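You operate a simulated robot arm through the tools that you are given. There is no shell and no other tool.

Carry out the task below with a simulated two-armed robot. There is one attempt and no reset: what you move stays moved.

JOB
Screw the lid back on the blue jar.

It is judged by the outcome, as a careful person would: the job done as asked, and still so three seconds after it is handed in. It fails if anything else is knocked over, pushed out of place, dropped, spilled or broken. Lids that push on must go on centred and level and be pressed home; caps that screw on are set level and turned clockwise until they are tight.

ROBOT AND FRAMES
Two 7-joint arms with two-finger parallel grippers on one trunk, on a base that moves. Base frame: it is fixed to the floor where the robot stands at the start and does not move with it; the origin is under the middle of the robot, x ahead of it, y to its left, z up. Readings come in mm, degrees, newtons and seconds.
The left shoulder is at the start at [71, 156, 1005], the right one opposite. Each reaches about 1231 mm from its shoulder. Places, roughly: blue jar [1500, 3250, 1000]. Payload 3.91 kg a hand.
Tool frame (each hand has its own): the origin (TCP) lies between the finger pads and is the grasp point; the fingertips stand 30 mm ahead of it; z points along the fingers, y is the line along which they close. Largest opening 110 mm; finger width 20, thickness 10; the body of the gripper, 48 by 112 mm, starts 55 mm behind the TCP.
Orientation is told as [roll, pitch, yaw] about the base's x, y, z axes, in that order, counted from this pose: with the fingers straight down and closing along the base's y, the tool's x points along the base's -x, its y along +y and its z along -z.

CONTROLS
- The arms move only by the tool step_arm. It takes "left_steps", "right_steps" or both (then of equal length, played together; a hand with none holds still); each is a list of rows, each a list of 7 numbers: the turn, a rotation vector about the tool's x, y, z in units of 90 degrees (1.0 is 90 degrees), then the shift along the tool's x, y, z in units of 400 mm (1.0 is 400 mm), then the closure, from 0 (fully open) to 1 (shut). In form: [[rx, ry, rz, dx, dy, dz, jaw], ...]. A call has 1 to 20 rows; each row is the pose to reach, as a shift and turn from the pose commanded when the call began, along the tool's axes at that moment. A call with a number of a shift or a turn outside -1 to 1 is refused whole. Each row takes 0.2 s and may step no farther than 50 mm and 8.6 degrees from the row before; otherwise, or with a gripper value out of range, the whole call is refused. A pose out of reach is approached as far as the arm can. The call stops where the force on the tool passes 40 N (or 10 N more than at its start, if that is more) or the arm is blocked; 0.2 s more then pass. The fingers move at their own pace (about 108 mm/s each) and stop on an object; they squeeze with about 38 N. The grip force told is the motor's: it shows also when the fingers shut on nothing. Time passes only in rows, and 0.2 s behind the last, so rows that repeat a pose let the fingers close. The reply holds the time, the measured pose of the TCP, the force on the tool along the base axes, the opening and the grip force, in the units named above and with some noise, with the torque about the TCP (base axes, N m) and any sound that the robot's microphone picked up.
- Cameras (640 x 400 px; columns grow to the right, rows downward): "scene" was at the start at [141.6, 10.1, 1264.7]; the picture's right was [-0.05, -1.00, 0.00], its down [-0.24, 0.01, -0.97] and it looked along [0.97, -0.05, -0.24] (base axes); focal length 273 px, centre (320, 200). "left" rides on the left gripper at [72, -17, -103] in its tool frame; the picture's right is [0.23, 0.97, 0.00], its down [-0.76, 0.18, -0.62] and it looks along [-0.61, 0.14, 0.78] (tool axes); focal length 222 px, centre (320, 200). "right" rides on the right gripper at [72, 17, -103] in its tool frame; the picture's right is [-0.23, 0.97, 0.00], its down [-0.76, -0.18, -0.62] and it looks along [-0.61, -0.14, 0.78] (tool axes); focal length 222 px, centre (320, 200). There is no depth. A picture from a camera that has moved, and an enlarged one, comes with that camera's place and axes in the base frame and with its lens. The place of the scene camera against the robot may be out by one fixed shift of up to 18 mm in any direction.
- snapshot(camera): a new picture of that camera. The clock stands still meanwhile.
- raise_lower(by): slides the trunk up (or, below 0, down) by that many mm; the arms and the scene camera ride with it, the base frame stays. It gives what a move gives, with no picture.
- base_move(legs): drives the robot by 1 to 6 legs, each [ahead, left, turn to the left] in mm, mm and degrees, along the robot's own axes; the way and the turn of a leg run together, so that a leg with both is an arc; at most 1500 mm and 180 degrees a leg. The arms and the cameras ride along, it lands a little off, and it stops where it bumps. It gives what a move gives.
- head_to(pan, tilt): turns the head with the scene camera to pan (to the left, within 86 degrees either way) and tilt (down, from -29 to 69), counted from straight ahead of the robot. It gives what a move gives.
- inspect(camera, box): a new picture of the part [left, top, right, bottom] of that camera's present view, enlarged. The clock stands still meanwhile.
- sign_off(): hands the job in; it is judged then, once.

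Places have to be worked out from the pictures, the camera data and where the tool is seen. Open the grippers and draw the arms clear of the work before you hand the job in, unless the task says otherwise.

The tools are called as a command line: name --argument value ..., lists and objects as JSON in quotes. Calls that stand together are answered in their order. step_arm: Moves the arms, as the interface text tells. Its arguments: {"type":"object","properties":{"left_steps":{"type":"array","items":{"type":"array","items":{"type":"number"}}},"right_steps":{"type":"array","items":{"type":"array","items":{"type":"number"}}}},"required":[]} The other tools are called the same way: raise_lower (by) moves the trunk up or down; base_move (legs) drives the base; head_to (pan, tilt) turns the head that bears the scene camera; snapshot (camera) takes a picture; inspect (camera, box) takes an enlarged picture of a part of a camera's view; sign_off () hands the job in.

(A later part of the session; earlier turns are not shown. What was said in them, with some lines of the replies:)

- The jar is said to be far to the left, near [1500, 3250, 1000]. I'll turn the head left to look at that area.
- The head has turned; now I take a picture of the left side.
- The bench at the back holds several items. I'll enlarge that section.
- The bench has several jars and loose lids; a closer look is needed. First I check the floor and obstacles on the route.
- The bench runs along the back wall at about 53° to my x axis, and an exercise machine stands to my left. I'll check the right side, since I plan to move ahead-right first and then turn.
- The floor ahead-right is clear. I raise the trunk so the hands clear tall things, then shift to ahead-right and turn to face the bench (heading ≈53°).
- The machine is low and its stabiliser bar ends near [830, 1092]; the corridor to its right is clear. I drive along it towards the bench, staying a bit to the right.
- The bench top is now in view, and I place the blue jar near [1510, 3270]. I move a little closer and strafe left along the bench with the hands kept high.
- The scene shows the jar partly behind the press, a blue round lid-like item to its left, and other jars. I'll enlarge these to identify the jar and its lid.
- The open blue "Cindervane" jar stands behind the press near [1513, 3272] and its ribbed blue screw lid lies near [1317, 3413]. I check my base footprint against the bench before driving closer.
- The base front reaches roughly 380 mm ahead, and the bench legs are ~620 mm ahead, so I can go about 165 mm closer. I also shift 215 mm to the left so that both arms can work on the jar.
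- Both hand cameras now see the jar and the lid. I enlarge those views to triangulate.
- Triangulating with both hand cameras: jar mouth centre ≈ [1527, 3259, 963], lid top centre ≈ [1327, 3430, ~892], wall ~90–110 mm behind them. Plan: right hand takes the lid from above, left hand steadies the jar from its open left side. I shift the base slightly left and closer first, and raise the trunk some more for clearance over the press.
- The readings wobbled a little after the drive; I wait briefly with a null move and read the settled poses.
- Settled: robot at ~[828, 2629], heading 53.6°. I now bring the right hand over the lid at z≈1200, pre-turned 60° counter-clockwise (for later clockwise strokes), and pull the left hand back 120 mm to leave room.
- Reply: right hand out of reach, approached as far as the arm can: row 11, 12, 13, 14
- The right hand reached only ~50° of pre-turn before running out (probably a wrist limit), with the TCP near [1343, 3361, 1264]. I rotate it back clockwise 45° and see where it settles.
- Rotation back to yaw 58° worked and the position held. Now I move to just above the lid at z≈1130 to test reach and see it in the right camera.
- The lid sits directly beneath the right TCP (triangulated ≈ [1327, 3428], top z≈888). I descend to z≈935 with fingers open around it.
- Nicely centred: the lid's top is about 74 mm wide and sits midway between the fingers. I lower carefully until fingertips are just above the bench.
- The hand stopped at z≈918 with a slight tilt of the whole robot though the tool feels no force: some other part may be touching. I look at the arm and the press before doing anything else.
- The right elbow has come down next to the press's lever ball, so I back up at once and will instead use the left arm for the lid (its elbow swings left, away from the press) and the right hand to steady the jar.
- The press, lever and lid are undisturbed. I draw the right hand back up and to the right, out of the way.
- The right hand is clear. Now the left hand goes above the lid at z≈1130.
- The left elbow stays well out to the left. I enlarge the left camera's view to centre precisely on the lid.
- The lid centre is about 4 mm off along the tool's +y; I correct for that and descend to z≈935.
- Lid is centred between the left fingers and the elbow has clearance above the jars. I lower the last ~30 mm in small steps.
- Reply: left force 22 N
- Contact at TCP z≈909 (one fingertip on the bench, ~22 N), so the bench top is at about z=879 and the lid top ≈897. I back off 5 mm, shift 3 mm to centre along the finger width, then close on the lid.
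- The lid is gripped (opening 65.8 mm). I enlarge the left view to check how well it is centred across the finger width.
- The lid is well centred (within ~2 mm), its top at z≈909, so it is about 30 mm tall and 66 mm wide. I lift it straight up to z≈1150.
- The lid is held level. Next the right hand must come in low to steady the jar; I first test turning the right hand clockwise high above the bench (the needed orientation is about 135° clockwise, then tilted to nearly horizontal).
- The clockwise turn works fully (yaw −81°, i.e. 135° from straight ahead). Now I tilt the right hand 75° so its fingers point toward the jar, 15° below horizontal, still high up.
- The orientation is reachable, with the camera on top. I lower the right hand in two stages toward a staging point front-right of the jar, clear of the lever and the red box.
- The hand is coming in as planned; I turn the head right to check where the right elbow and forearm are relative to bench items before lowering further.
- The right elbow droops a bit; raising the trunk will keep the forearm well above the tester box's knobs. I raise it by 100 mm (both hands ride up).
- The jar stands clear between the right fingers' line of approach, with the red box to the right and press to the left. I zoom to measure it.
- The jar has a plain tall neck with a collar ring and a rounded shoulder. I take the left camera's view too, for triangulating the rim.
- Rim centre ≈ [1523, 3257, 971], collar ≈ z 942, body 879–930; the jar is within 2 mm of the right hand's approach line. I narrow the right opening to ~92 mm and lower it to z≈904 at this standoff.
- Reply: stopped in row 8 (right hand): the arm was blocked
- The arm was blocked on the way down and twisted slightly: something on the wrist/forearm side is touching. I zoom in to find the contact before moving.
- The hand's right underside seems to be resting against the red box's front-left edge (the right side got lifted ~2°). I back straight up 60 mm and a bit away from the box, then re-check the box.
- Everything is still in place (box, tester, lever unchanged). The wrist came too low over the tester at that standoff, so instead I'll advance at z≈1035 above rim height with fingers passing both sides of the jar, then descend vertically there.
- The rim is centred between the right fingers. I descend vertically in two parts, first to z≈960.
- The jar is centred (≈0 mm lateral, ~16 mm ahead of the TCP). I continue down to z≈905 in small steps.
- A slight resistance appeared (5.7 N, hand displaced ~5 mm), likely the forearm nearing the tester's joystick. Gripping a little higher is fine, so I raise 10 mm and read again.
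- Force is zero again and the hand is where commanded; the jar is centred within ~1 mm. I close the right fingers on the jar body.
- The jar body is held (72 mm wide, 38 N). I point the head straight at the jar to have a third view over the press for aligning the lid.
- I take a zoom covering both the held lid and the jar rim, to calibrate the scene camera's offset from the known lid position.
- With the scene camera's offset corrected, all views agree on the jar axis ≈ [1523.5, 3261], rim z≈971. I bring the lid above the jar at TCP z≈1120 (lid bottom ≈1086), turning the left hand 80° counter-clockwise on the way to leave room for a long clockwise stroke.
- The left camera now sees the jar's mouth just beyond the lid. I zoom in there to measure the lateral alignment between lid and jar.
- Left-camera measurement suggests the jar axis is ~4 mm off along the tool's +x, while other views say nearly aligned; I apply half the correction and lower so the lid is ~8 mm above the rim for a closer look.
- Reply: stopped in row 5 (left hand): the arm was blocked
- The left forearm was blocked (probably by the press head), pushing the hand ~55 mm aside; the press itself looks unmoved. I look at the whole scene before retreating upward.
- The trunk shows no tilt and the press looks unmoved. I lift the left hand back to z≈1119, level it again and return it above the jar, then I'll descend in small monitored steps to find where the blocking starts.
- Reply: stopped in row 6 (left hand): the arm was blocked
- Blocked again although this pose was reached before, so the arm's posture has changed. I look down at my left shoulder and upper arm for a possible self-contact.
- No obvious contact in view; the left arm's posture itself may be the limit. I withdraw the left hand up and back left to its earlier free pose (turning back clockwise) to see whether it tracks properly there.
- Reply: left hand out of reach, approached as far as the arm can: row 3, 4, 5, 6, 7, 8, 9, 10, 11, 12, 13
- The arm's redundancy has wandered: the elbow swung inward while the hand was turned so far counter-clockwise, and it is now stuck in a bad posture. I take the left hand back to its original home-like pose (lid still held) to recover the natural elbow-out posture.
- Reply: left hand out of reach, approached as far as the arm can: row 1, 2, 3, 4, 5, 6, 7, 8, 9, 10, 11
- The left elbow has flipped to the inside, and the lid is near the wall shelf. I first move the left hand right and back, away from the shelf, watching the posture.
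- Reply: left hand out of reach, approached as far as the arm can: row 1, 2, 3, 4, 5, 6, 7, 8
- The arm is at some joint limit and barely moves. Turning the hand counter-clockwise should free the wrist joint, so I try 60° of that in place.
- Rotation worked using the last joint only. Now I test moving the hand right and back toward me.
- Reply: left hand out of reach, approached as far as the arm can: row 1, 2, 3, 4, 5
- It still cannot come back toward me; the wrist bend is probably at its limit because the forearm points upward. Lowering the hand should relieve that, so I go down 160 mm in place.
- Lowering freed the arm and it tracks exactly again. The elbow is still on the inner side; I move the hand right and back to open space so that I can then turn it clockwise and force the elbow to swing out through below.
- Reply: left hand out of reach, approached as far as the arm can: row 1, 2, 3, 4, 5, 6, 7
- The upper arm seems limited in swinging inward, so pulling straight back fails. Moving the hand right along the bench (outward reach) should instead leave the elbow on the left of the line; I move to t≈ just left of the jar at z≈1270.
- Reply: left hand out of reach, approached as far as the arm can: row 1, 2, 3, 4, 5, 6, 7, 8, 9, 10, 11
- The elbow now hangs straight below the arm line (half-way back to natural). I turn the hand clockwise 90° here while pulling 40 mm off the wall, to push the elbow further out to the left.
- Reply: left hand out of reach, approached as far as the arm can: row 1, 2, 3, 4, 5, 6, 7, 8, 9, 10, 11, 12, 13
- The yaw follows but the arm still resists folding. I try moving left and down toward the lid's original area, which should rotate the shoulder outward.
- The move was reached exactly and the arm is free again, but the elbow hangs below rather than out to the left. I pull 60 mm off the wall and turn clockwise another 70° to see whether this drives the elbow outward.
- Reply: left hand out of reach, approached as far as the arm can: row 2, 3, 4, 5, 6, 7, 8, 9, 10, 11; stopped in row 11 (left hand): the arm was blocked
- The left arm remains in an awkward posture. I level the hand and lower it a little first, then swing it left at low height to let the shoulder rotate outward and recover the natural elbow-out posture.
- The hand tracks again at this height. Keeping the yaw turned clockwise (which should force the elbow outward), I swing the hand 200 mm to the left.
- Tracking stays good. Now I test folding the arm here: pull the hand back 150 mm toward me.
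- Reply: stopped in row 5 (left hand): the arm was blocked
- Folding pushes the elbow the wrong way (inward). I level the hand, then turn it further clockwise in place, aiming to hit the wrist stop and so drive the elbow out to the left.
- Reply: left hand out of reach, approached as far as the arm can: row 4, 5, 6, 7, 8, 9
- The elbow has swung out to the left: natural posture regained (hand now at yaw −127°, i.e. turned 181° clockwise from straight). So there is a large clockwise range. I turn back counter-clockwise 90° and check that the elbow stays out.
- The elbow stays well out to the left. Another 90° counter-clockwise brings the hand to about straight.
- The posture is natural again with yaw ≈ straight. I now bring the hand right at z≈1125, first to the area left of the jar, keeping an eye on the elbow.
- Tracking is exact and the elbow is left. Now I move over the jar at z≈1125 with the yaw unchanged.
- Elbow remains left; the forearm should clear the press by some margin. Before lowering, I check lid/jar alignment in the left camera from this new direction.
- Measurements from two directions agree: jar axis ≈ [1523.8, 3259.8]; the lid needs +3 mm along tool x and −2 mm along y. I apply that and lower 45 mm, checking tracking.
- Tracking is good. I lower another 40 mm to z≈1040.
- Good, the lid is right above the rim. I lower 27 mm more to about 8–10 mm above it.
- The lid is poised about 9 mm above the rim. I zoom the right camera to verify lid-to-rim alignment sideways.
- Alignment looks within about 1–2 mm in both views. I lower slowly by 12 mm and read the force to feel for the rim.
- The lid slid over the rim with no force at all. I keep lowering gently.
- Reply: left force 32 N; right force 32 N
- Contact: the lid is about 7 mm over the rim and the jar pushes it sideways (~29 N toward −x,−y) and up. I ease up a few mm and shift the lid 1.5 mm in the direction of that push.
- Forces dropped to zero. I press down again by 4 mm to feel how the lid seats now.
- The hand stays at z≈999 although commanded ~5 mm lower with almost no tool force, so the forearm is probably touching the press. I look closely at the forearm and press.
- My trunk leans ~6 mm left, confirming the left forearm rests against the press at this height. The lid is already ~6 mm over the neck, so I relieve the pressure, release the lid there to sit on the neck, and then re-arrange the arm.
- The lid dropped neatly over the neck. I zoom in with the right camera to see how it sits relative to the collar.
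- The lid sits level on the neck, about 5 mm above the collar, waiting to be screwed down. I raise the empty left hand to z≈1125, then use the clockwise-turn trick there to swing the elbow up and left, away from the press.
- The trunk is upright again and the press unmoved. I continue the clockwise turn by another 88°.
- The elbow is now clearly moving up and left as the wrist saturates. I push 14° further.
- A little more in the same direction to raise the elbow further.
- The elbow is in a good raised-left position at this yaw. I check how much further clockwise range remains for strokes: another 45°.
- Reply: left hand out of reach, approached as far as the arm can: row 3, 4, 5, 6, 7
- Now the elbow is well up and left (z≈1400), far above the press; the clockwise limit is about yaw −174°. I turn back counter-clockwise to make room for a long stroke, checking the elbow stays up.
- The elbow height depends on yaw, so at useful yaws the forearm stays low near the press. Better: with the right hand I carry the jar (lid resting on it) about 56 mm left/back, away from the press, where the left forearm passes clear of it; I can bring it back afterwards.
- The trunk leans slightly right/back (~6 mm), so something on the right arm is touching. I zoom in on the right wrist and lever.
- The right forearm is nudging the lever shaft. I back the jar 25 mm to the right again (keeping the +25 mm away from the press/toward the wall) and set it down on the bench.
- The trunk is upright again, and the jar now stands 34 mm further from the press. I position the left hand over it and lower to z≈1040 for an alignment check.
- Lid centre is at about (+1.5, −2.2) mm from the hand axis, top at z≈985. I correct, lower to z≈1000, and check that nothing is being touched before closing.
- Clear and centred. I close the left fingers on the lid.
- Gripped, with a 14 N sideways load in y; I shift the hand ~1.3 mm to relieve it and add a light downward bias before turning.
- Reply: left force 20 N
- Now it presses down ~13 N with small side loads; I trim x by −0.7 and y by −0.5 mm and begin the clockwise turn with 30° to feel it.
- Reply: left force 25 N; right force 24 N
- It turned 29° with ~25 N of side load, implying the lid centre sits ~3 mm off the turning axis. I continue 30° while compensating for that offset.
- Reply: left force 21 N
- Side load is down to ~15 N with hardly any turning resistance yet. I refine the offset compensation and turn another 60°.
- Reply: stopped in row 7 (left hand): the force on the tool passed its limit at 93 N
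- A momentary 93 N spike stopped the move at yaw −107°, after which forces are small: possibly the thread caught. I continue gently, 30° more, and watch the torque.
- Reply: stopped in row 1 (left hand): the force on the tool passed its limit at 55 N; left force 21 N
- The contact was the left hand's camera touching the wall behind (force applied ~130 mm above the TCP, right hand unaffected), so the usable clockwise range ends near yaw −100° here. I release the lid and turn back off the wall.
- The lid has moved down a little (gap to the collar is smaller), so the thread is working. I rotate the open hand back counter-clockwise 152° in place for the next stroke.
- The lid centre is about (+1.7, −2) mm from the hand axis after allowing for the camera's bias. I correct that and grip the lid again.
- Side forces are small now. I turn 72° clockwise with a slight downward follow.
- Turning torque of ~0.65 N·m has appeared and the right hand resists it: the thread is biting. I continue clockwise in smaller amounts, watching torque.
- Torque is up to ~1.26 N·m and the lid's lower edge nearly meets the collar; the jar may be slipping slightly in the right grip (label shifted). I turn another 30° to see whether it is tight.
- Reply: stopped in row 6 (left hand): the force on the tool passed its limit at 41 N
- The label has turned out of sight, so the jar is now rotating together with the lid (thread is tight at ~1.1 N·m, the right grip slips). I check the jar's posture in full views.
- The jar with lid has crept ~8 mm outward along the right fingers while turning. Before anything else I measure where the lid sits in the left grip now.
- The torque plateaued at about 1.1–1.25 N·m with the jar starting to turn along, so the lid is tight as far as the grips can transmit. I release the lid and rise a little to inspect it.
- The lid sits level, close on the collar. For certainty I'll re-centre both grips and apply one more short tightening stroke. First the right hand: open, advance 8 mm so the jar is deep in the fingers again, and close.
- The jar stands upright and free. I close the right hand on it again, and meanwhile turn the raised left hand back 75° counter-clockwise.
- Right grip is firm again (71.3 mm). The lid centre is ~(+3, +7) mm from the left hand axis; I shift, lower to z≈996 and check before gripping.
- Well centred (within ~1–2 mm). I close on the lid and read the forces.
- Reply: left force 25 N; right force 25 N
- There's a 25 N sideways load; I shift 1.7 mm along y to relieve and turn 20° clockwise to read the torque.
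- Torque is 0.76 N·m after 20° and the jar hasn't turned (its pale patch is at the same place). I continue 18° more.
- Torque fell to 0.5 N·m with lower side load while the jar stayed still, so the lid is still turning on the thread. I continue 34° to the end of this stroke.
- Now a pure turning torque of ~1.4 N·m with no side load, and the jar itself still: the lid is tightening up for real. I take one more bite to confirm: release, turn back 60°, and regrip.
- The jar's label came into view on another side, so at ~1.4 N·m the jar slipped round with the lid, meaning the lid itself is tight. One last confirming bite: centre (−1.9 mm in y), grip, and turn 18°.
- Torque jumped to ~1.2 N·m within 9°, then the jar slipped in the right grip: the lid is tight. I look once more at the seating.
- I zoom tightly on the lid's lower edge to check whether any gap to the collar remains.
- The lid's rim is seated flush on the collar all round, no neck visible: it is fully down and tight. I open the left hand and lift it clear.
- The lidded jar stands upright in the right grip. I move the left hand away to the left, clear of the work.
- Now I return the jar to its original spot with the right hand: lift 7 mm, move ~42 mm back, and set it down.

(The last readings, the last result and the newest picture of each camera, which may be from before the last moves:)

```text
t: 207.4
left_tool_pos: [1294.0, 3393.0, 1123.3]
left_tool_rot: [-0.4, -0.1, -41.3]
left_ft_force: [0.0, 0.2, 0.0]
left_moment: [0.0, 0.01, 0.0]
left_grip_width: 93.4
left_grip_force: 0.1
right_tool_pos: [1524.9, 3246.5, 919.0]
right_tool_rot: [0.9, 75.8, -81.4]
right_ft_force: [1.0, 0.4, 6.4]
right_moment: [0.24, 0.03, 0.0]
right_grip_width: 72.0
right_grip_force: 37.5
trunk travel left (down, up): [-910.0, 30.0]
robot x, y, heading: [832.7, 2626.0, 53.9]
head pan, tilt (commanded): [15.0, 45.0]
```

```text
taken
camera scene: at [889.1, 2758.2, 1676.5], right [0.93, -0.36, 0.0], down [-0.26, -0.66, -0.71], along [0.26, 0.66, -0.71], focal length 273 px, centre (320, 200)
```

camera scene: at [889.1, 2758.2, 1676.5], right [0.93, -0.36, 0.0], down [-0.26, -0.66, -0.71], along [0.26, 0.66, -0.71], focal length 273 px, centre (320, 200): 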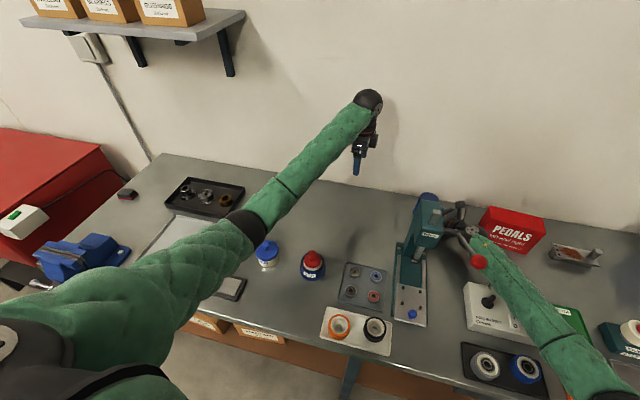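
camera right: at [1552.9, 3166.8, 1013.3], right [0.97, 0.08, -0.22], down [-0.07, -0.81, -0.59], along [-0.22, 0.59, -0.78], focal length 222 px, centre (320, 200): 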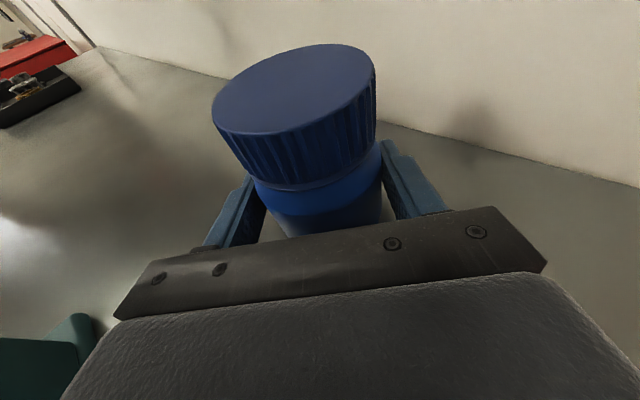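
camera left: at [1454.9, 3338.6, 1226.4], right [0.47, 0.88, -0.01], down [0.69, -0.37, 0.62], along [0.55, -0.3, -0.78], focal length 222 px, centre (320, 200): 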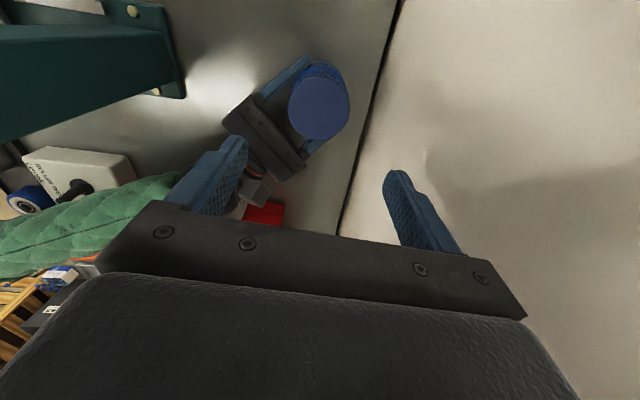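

The jar is back at its place, resting on the bench (6 N contact). I ease off and open the right hand.

step_arm --right_steps '[[0, 0, 0, 0.002, 0, -0.0005, 1], [0, 0, 0, 0.002, 0, -0.0005, 0.32], [0, 0, 0, 0.002, 0, -0.0005, 0.25], [0, 0, 0, 0.002, 0, -0.0005, 0.15], [0, 0, 0, 0.002, 0, -0.0005, 0.08], [0, 0, 0, 0.002, 0, -0.0005, 0.08]]'

snapshot --camera "right"

```text
t: 208.8
left_tool_pos: [1293.6, 3393.3, 1124.6]
left_tool_rot: [-0.5, -0.2, -41.3]
left_ft_force: [0.1, 0.3, 0.4]
left_moment: [-0.01, -0.04, 0.0]
left_grip_width: 93.6
left_grip_force: 0.0
right_tool_pos: [1523.0, 3246.3, 918.2]
right_tool_rot: [0.7, 75.8, -81.5]
right_ft_force: [0.1, 0.6, -0.5]
right_moment: [0.0, -0.01, 0.01]
right_grip_width: 101.1
right_grip_force: 0.1
trunk travel left (down, up): [-910.0, 30.0]
robot x, y, heading: [832.4, 2622.1, 53.7]
head pan, tilt (commanded): [15.0, 45.0]
```

```text
taken
camera right: at [1553.1, 3166.8, 1012.6], right [0.97, 0.08, -0.22], down [-0.07, -0.81, -0.59], along [-0.22, 0.58, -0.78], focal length 222 px, centre (320, 200)
```

right: 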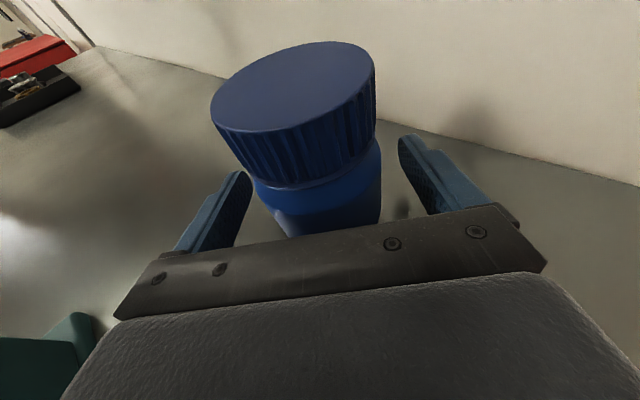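

The jar stands free. I raise the right hand straight up past the lid.

step_arm --right_steps '[[0, 0, 0, 0.04, 0, -0.01, 0.08], [0, 0, 0, 0.1, 0, -0.025, 0.08], [0, 0, 0, 0.17, 0, -0.043, 0.08], [0, 0, 0, 0.24, 0, -0.06, 0.08], [0, 0, 0, 0.315, 0, -0.079, 0.08], [0, 0, 0, 0.315, 0, -0.079, 0.08]]'

snapshot --camera "right"

inspect --camera "scene" --box '[380, 160, 540, 280]'

```text
t: 210.2
left_tool_pos: [1294.3, 3393.3, 1122.8]
left_tool_rot: [-0.3, 0.0, -41.2]
left_ft_force: [0.3, 0.8, -0.5]
left_moment: [-0.02, -0.01, -0.01]
left_grip_width: 93.5
left_grip_force: 0.1
right_tool_pos: [1523.6, 3248.0, 1048.2]
right_tool_rot: [0.7, 75.8, -81.6]
right_ft_force: [-0.1, 0.1, 0.1]
right_moment: [0.02, 0.01, 0.02]
right_grip_width: 101.4
right_grip_force: 0.0
trunk travel left (down, up): [-910.0, 30.0]
robot x, y, heading: [835.1, 2626.2, 53.7]
head pan, tilt (commanded): [15.0, 45.0]
```

```text
taken
camera right: at [1552.4, 3166.9, 1143.1], right [0.97, 0.08, -0.22], down [-0.07, -0.81, -0.59], along [-0.22, 0.58, -0.78], focal length 222 px, centre (320, 200)
```

right: 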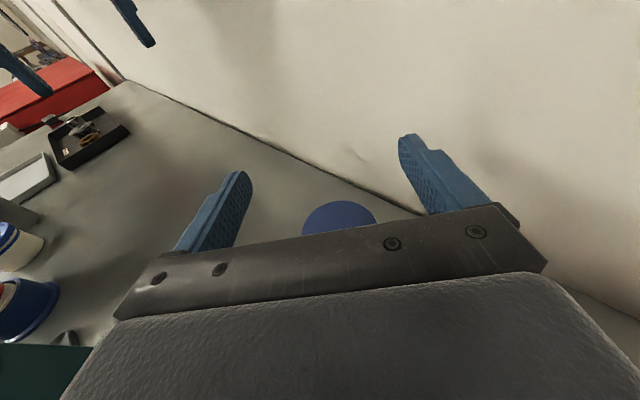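

```text
3.33 times, centred on (460, 220) of scene
camera zoom: at [889.7, 2758.9, 1676.2], right [0.93, -0.36, 0.0], down [-0.26, -0.66, -0.71], along [0.26, 0.66, -0.71], focal length 910 px, centre (-147, 133)
```

zoom: 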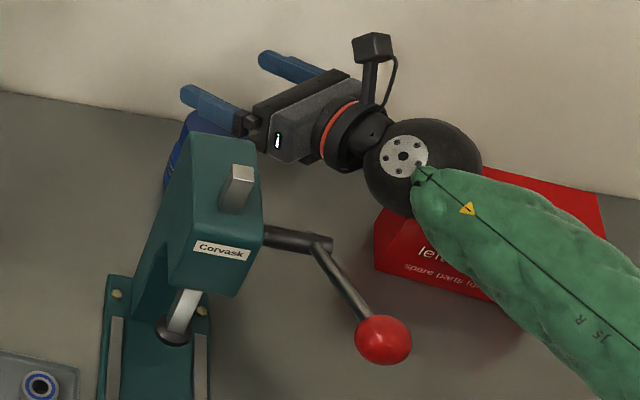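

Clear of the lid. I lift the right hand another 200 mm, then draw it back.

step_arm --right_steps '[[0, 0, 0, 0.097, 0, -0.0245, 0.08], [0, 0, 0, 0.194, 0, -0.049, 0.08], [0, 0, 0, 0.291, 0, -0.0735, 0.08], [0, 0, 0, 0.388, 0, -0.098, 0.08], [0, 0, 0, 0.485, 0, -0.1225, 0.08], [0, 0, 0, 0.485, 0, -0.1225, 0.08]]'

snapshot --camera "scene"

snapshot --camera "right"

```text
t: 211.7
left_tool_pos: [1294.8, 3393.7, 1122.9]
left_tool_rot: [-0.4, -0.1, -41.2]
left_ft_force: [-0.5, -0.1, -0.1]
left_moment: [-0.03, 0.0, 0.0]
left_grip_width: 93.5
left_grip_force: 0.0
right_tool_pos: [1522.6, 3246.9, 1247.8]
right_tool_rot: [0.6, 75.8, -81.5]
right_ft_force: [0.3, 0.4, 1.4]
right_moment: [0.02, 0.01, -0.01]
right_grip_width: 101.0
right_grip_force: 0.0
trunk travel left (down, up): [-910.0, 30.0]
robot x, y, heading: [834.3, 2629.0, 53.7]
head pan, tilt (commanded): [15.0, 45.0]
```

```text
taken
camera scene: at [890.0, 2758.7, 1676.2], right [0.93, -0.36, 0.0], down [-0.26, -0.66, -0.71], along [0.26, 0.66, -0.71], focal length 273 px, centre (320, 200)
```

scene: 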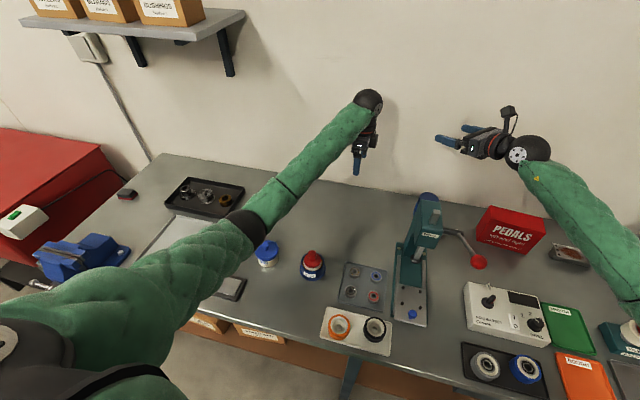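

```text
taken
camera right: at [1551.5, 3166.9, 1342.7], right [0.97, 0.08, -0.22], down [-0.07, -0.81, -0.59], along [-0.22, 0.58, -0.78], focal length 222 px, centre (320, 200)
```

right: 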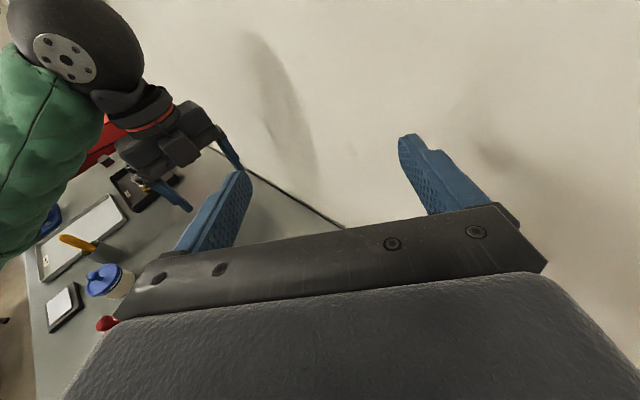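

Nothing else appears disturbed. I draw the right hand back toward me and up.

step_arm --right_steps '[[0, 0, 0, -0.007, -0.045, -0.097, 0.08], [0, 0, 0, -0.014, -0.091, -0.194, 0.08], [0, 0, 0, -0.022, -0.136, -0.292, 0.08], [0, 0, 0, -0.029, -0.182, -0.389, 0.08], [0, 0, 0, -0.036, -0.227, -0.486, 0.08], [0, 0, 0, -0.043, -0.273, -0.583, 0.08], [0, 0, 0, -0.051, -0.318, -0.681, 0.08], [0, 0, 0, -0.058, -0.364, -0.778, 0.08], [0, 0, 0, -0.065, -0.409, -0.875, 0.08], [0, 0, 0, -0.065, -0.409, -0.875, 0.08]]'

step_arm --left_steps '[[0, 0, 0, 0.064, -0.072, -0.017, 0.15], [0, 0, 0, 0.128, -0.143, -0.033, 0.15], [0, 0, 0, 0.193, -0.215, -0.05, 0.15], [0, 0, 0, 0.257, -0.287, -0.067, 0.15], [0, 0, 0, 0.321, -0.358, -0.083, 0.15], [0, 0, 0, 0.385, -0.43, -0.1, 0.15], [0, 0, 0, 0.45, -0.502, -0.117, 0.15], [0, 0, 0, 0.514, -0.573, -0.133, 0.15], [0, 0, 0, 0.578, -0.645, -0.15, 0.15], [0, 0, 0, 0.578, -0.645, -0.15, 0.15]]'

head_to --pan -10 --tilt 42

snapshot --camera "scene"

inspect --camera "scene" --box '[250, 140, 450, 290]'

```text
t: 213.8
left_tool_pos: [1293.6, 3393.6, 1122.7]
left_tool_rot: [-0.6, -0.1, -41.3]
left_ft_force: [-0.5, 0.0, 0.0]
left_moment: [-0.02, -0.02, -0.01]
left_grip_width: 93.6
left_grip_force: 0.2
right_tool_pos: [1409.3, 2883.2, 1308.8]
right_tool_rot: [0.6, 75.8, -81.7]
right_ft_force: [-0.2, 0.7, -1.2]
right_moment: [-0.02, 0.0, -0.02]
right_grip_width: 101.0
right_grip_force: 0.1
trunk travel left (down, up): [-910.0, 30.0]
robot x, y, heading: [832.6, 2626.9, 53.8]
head pan, tilt (commanded): [15.0, 45.0]
```

```text
t: 216.1
left_tool_pos: [948.5, 3351.6, 1184.2]
left_tool_rot: [-0.6, -0.2, -41.3]
left_ft_force: [0.5, 0.0, 0.5]
left_moment: [-0.04, 0.01, -0.01]
left_grip_width: 93.1
left_grip_force: 0.0
right_tool_pos: [1409.4, 2883.8, 1307.7]
right_tool_rot: [0.5, 75.8, -81.9]
right_ft_force: [-0.4, -0.4, -0.1]
right_moment: [-0.03, -0.04, 0.01]
right_grip_width: 101.1
right_grip_force: 0.1
trunk travel left (down, up): [-910.0, 30.0]
robot x, y, heading: [833.5, 2629.6, 53.5]
head pan, tilt (commanded): [15.0, 45.0]
```

```text
t: 216.9
left_tool_pos: [948.0, 3352.6, 1185.4]
left_tool_rot: [-0.4, -0.1, -41.2]
left_ft_force: [-0.2, -0.1, 0.5]
left_moment: [0.01, 0.01, 0.02]
left_grip_width: 93.6
left_grip_force: 0.0
right_tool_pos: [1408.0, 2882.8, 1309.4]
right_tool_rot: [0.7, 75.8, -81.4]
right_ft_force: [0.4, 0.0, 0.4]
right_moment: [0.02, -0.02, 0.01]
right_grip_width: 101.2
right_grip_force: 0.0
trunk travel left (down, up): [-910.0, 30.0]
robot x, y, heading: [830.5, 2625.4, 53.7]
head pan, tilt (commanded): [-10.0, 42.0]
```

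```text
taken
camera scene: at [919.4, 2740.2, 1680.7], right [0.69, -0.72, 0.0], down [-0.48, -0.46, -0.74], along [0.54, 0.51, -0.67], focal length 273 px, centre (320, 200)
```

scene: 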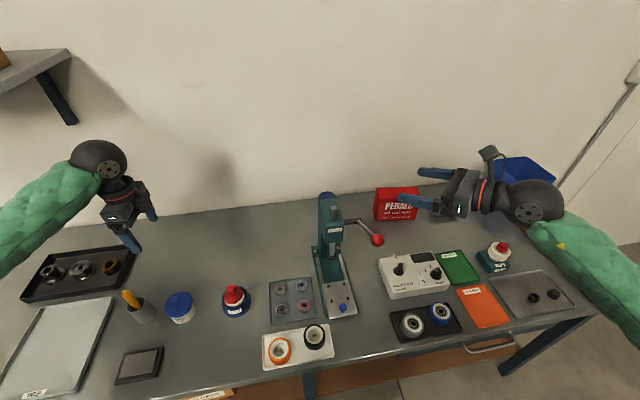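

```text
2.67 times, centred on (350, 215) of scene
camera zoom: at [919.4, 2740.2, 1680.7], right [0.69, -0.72, 0.0], down [-0.48, -0.46, -0.74], along [0.54, 0.51, -0.67], focal length 728 px, centre (240, 160)
```

zoom: 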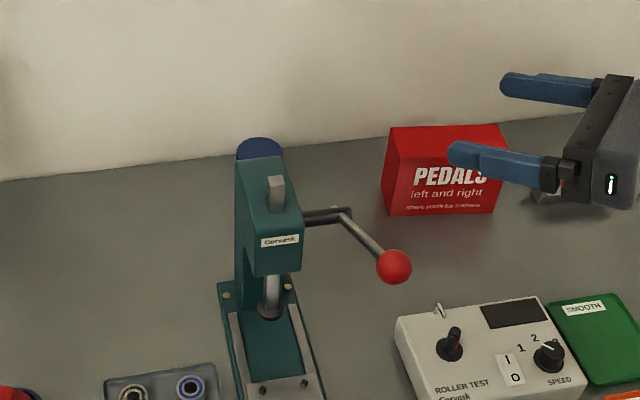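

All bench items (press and lever, tester with its toggle, red box, trays, other jars) are where they were, both grippers are open and clear. One last look at the jar through the hand cameras before handing in.

snapshot --camera "right"

inspect --camera "scene" --box '[300, 180, 360, 220]'

```text
taken
camera right: at [1436.3, 2802.5, 1403.9], right [0.97, 0.08, -0.22], down [-0.07, -0.81, -0.59], along [-0.22, 0.58, -0.78], focal length 222 px, centre (320, 200)
```

right: 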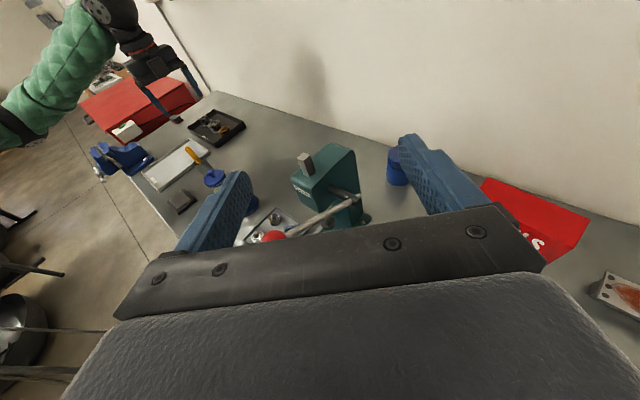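

```text
10.00 times, centred on (330, 200) of scene
camera zoom: at [919.4, 2740.2, 1680.7], right [0.69, -0.72, 0.0], down [-0.48, -0.46, -0.74], along [0.54, 0.51, -0.67], focal length 2729 px, centre (220, 200)
```

zoom: 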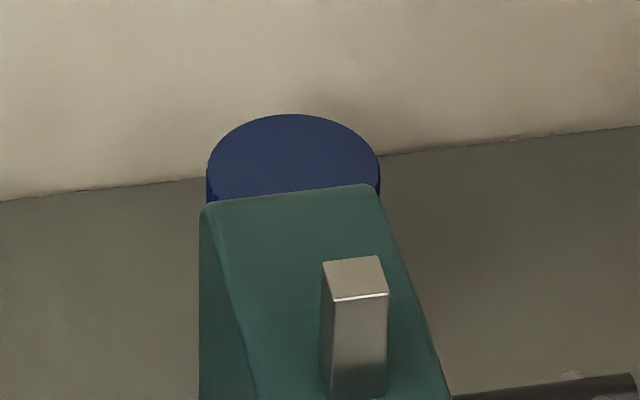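

The lid is level on the jar, which stands upright at its original place. It was turned until tight (about 1.2–1.4 N·m) and both hands are open and clear, so I hand the job in.

sign_off

```text
The job is handed in.
```

I screwed the lid back onto the blue jar and handed the job in. It sits level and flush on the jar's collar. I turned it clockwise until it resisted at about 1.2–1.4 N·m. At that point the grips began to slip instead of the lid turning further.

- **Jar moved and returned:** I shifted the jar about 40 mm toward the wall while tightening, because the arm would otherwise have rested on the press. I set it back within a few millimetres of where it was.
- **Contacts during the work:** My left forearm rested briefly against the press, my right forearm nudged its lever and probably touched the roller tester, and a hand camera touched the wall. In the final camera views nothing looked moved or knocked over.
- **At hand-in:** Both grippers were open and the arms were drawn clear of the work.
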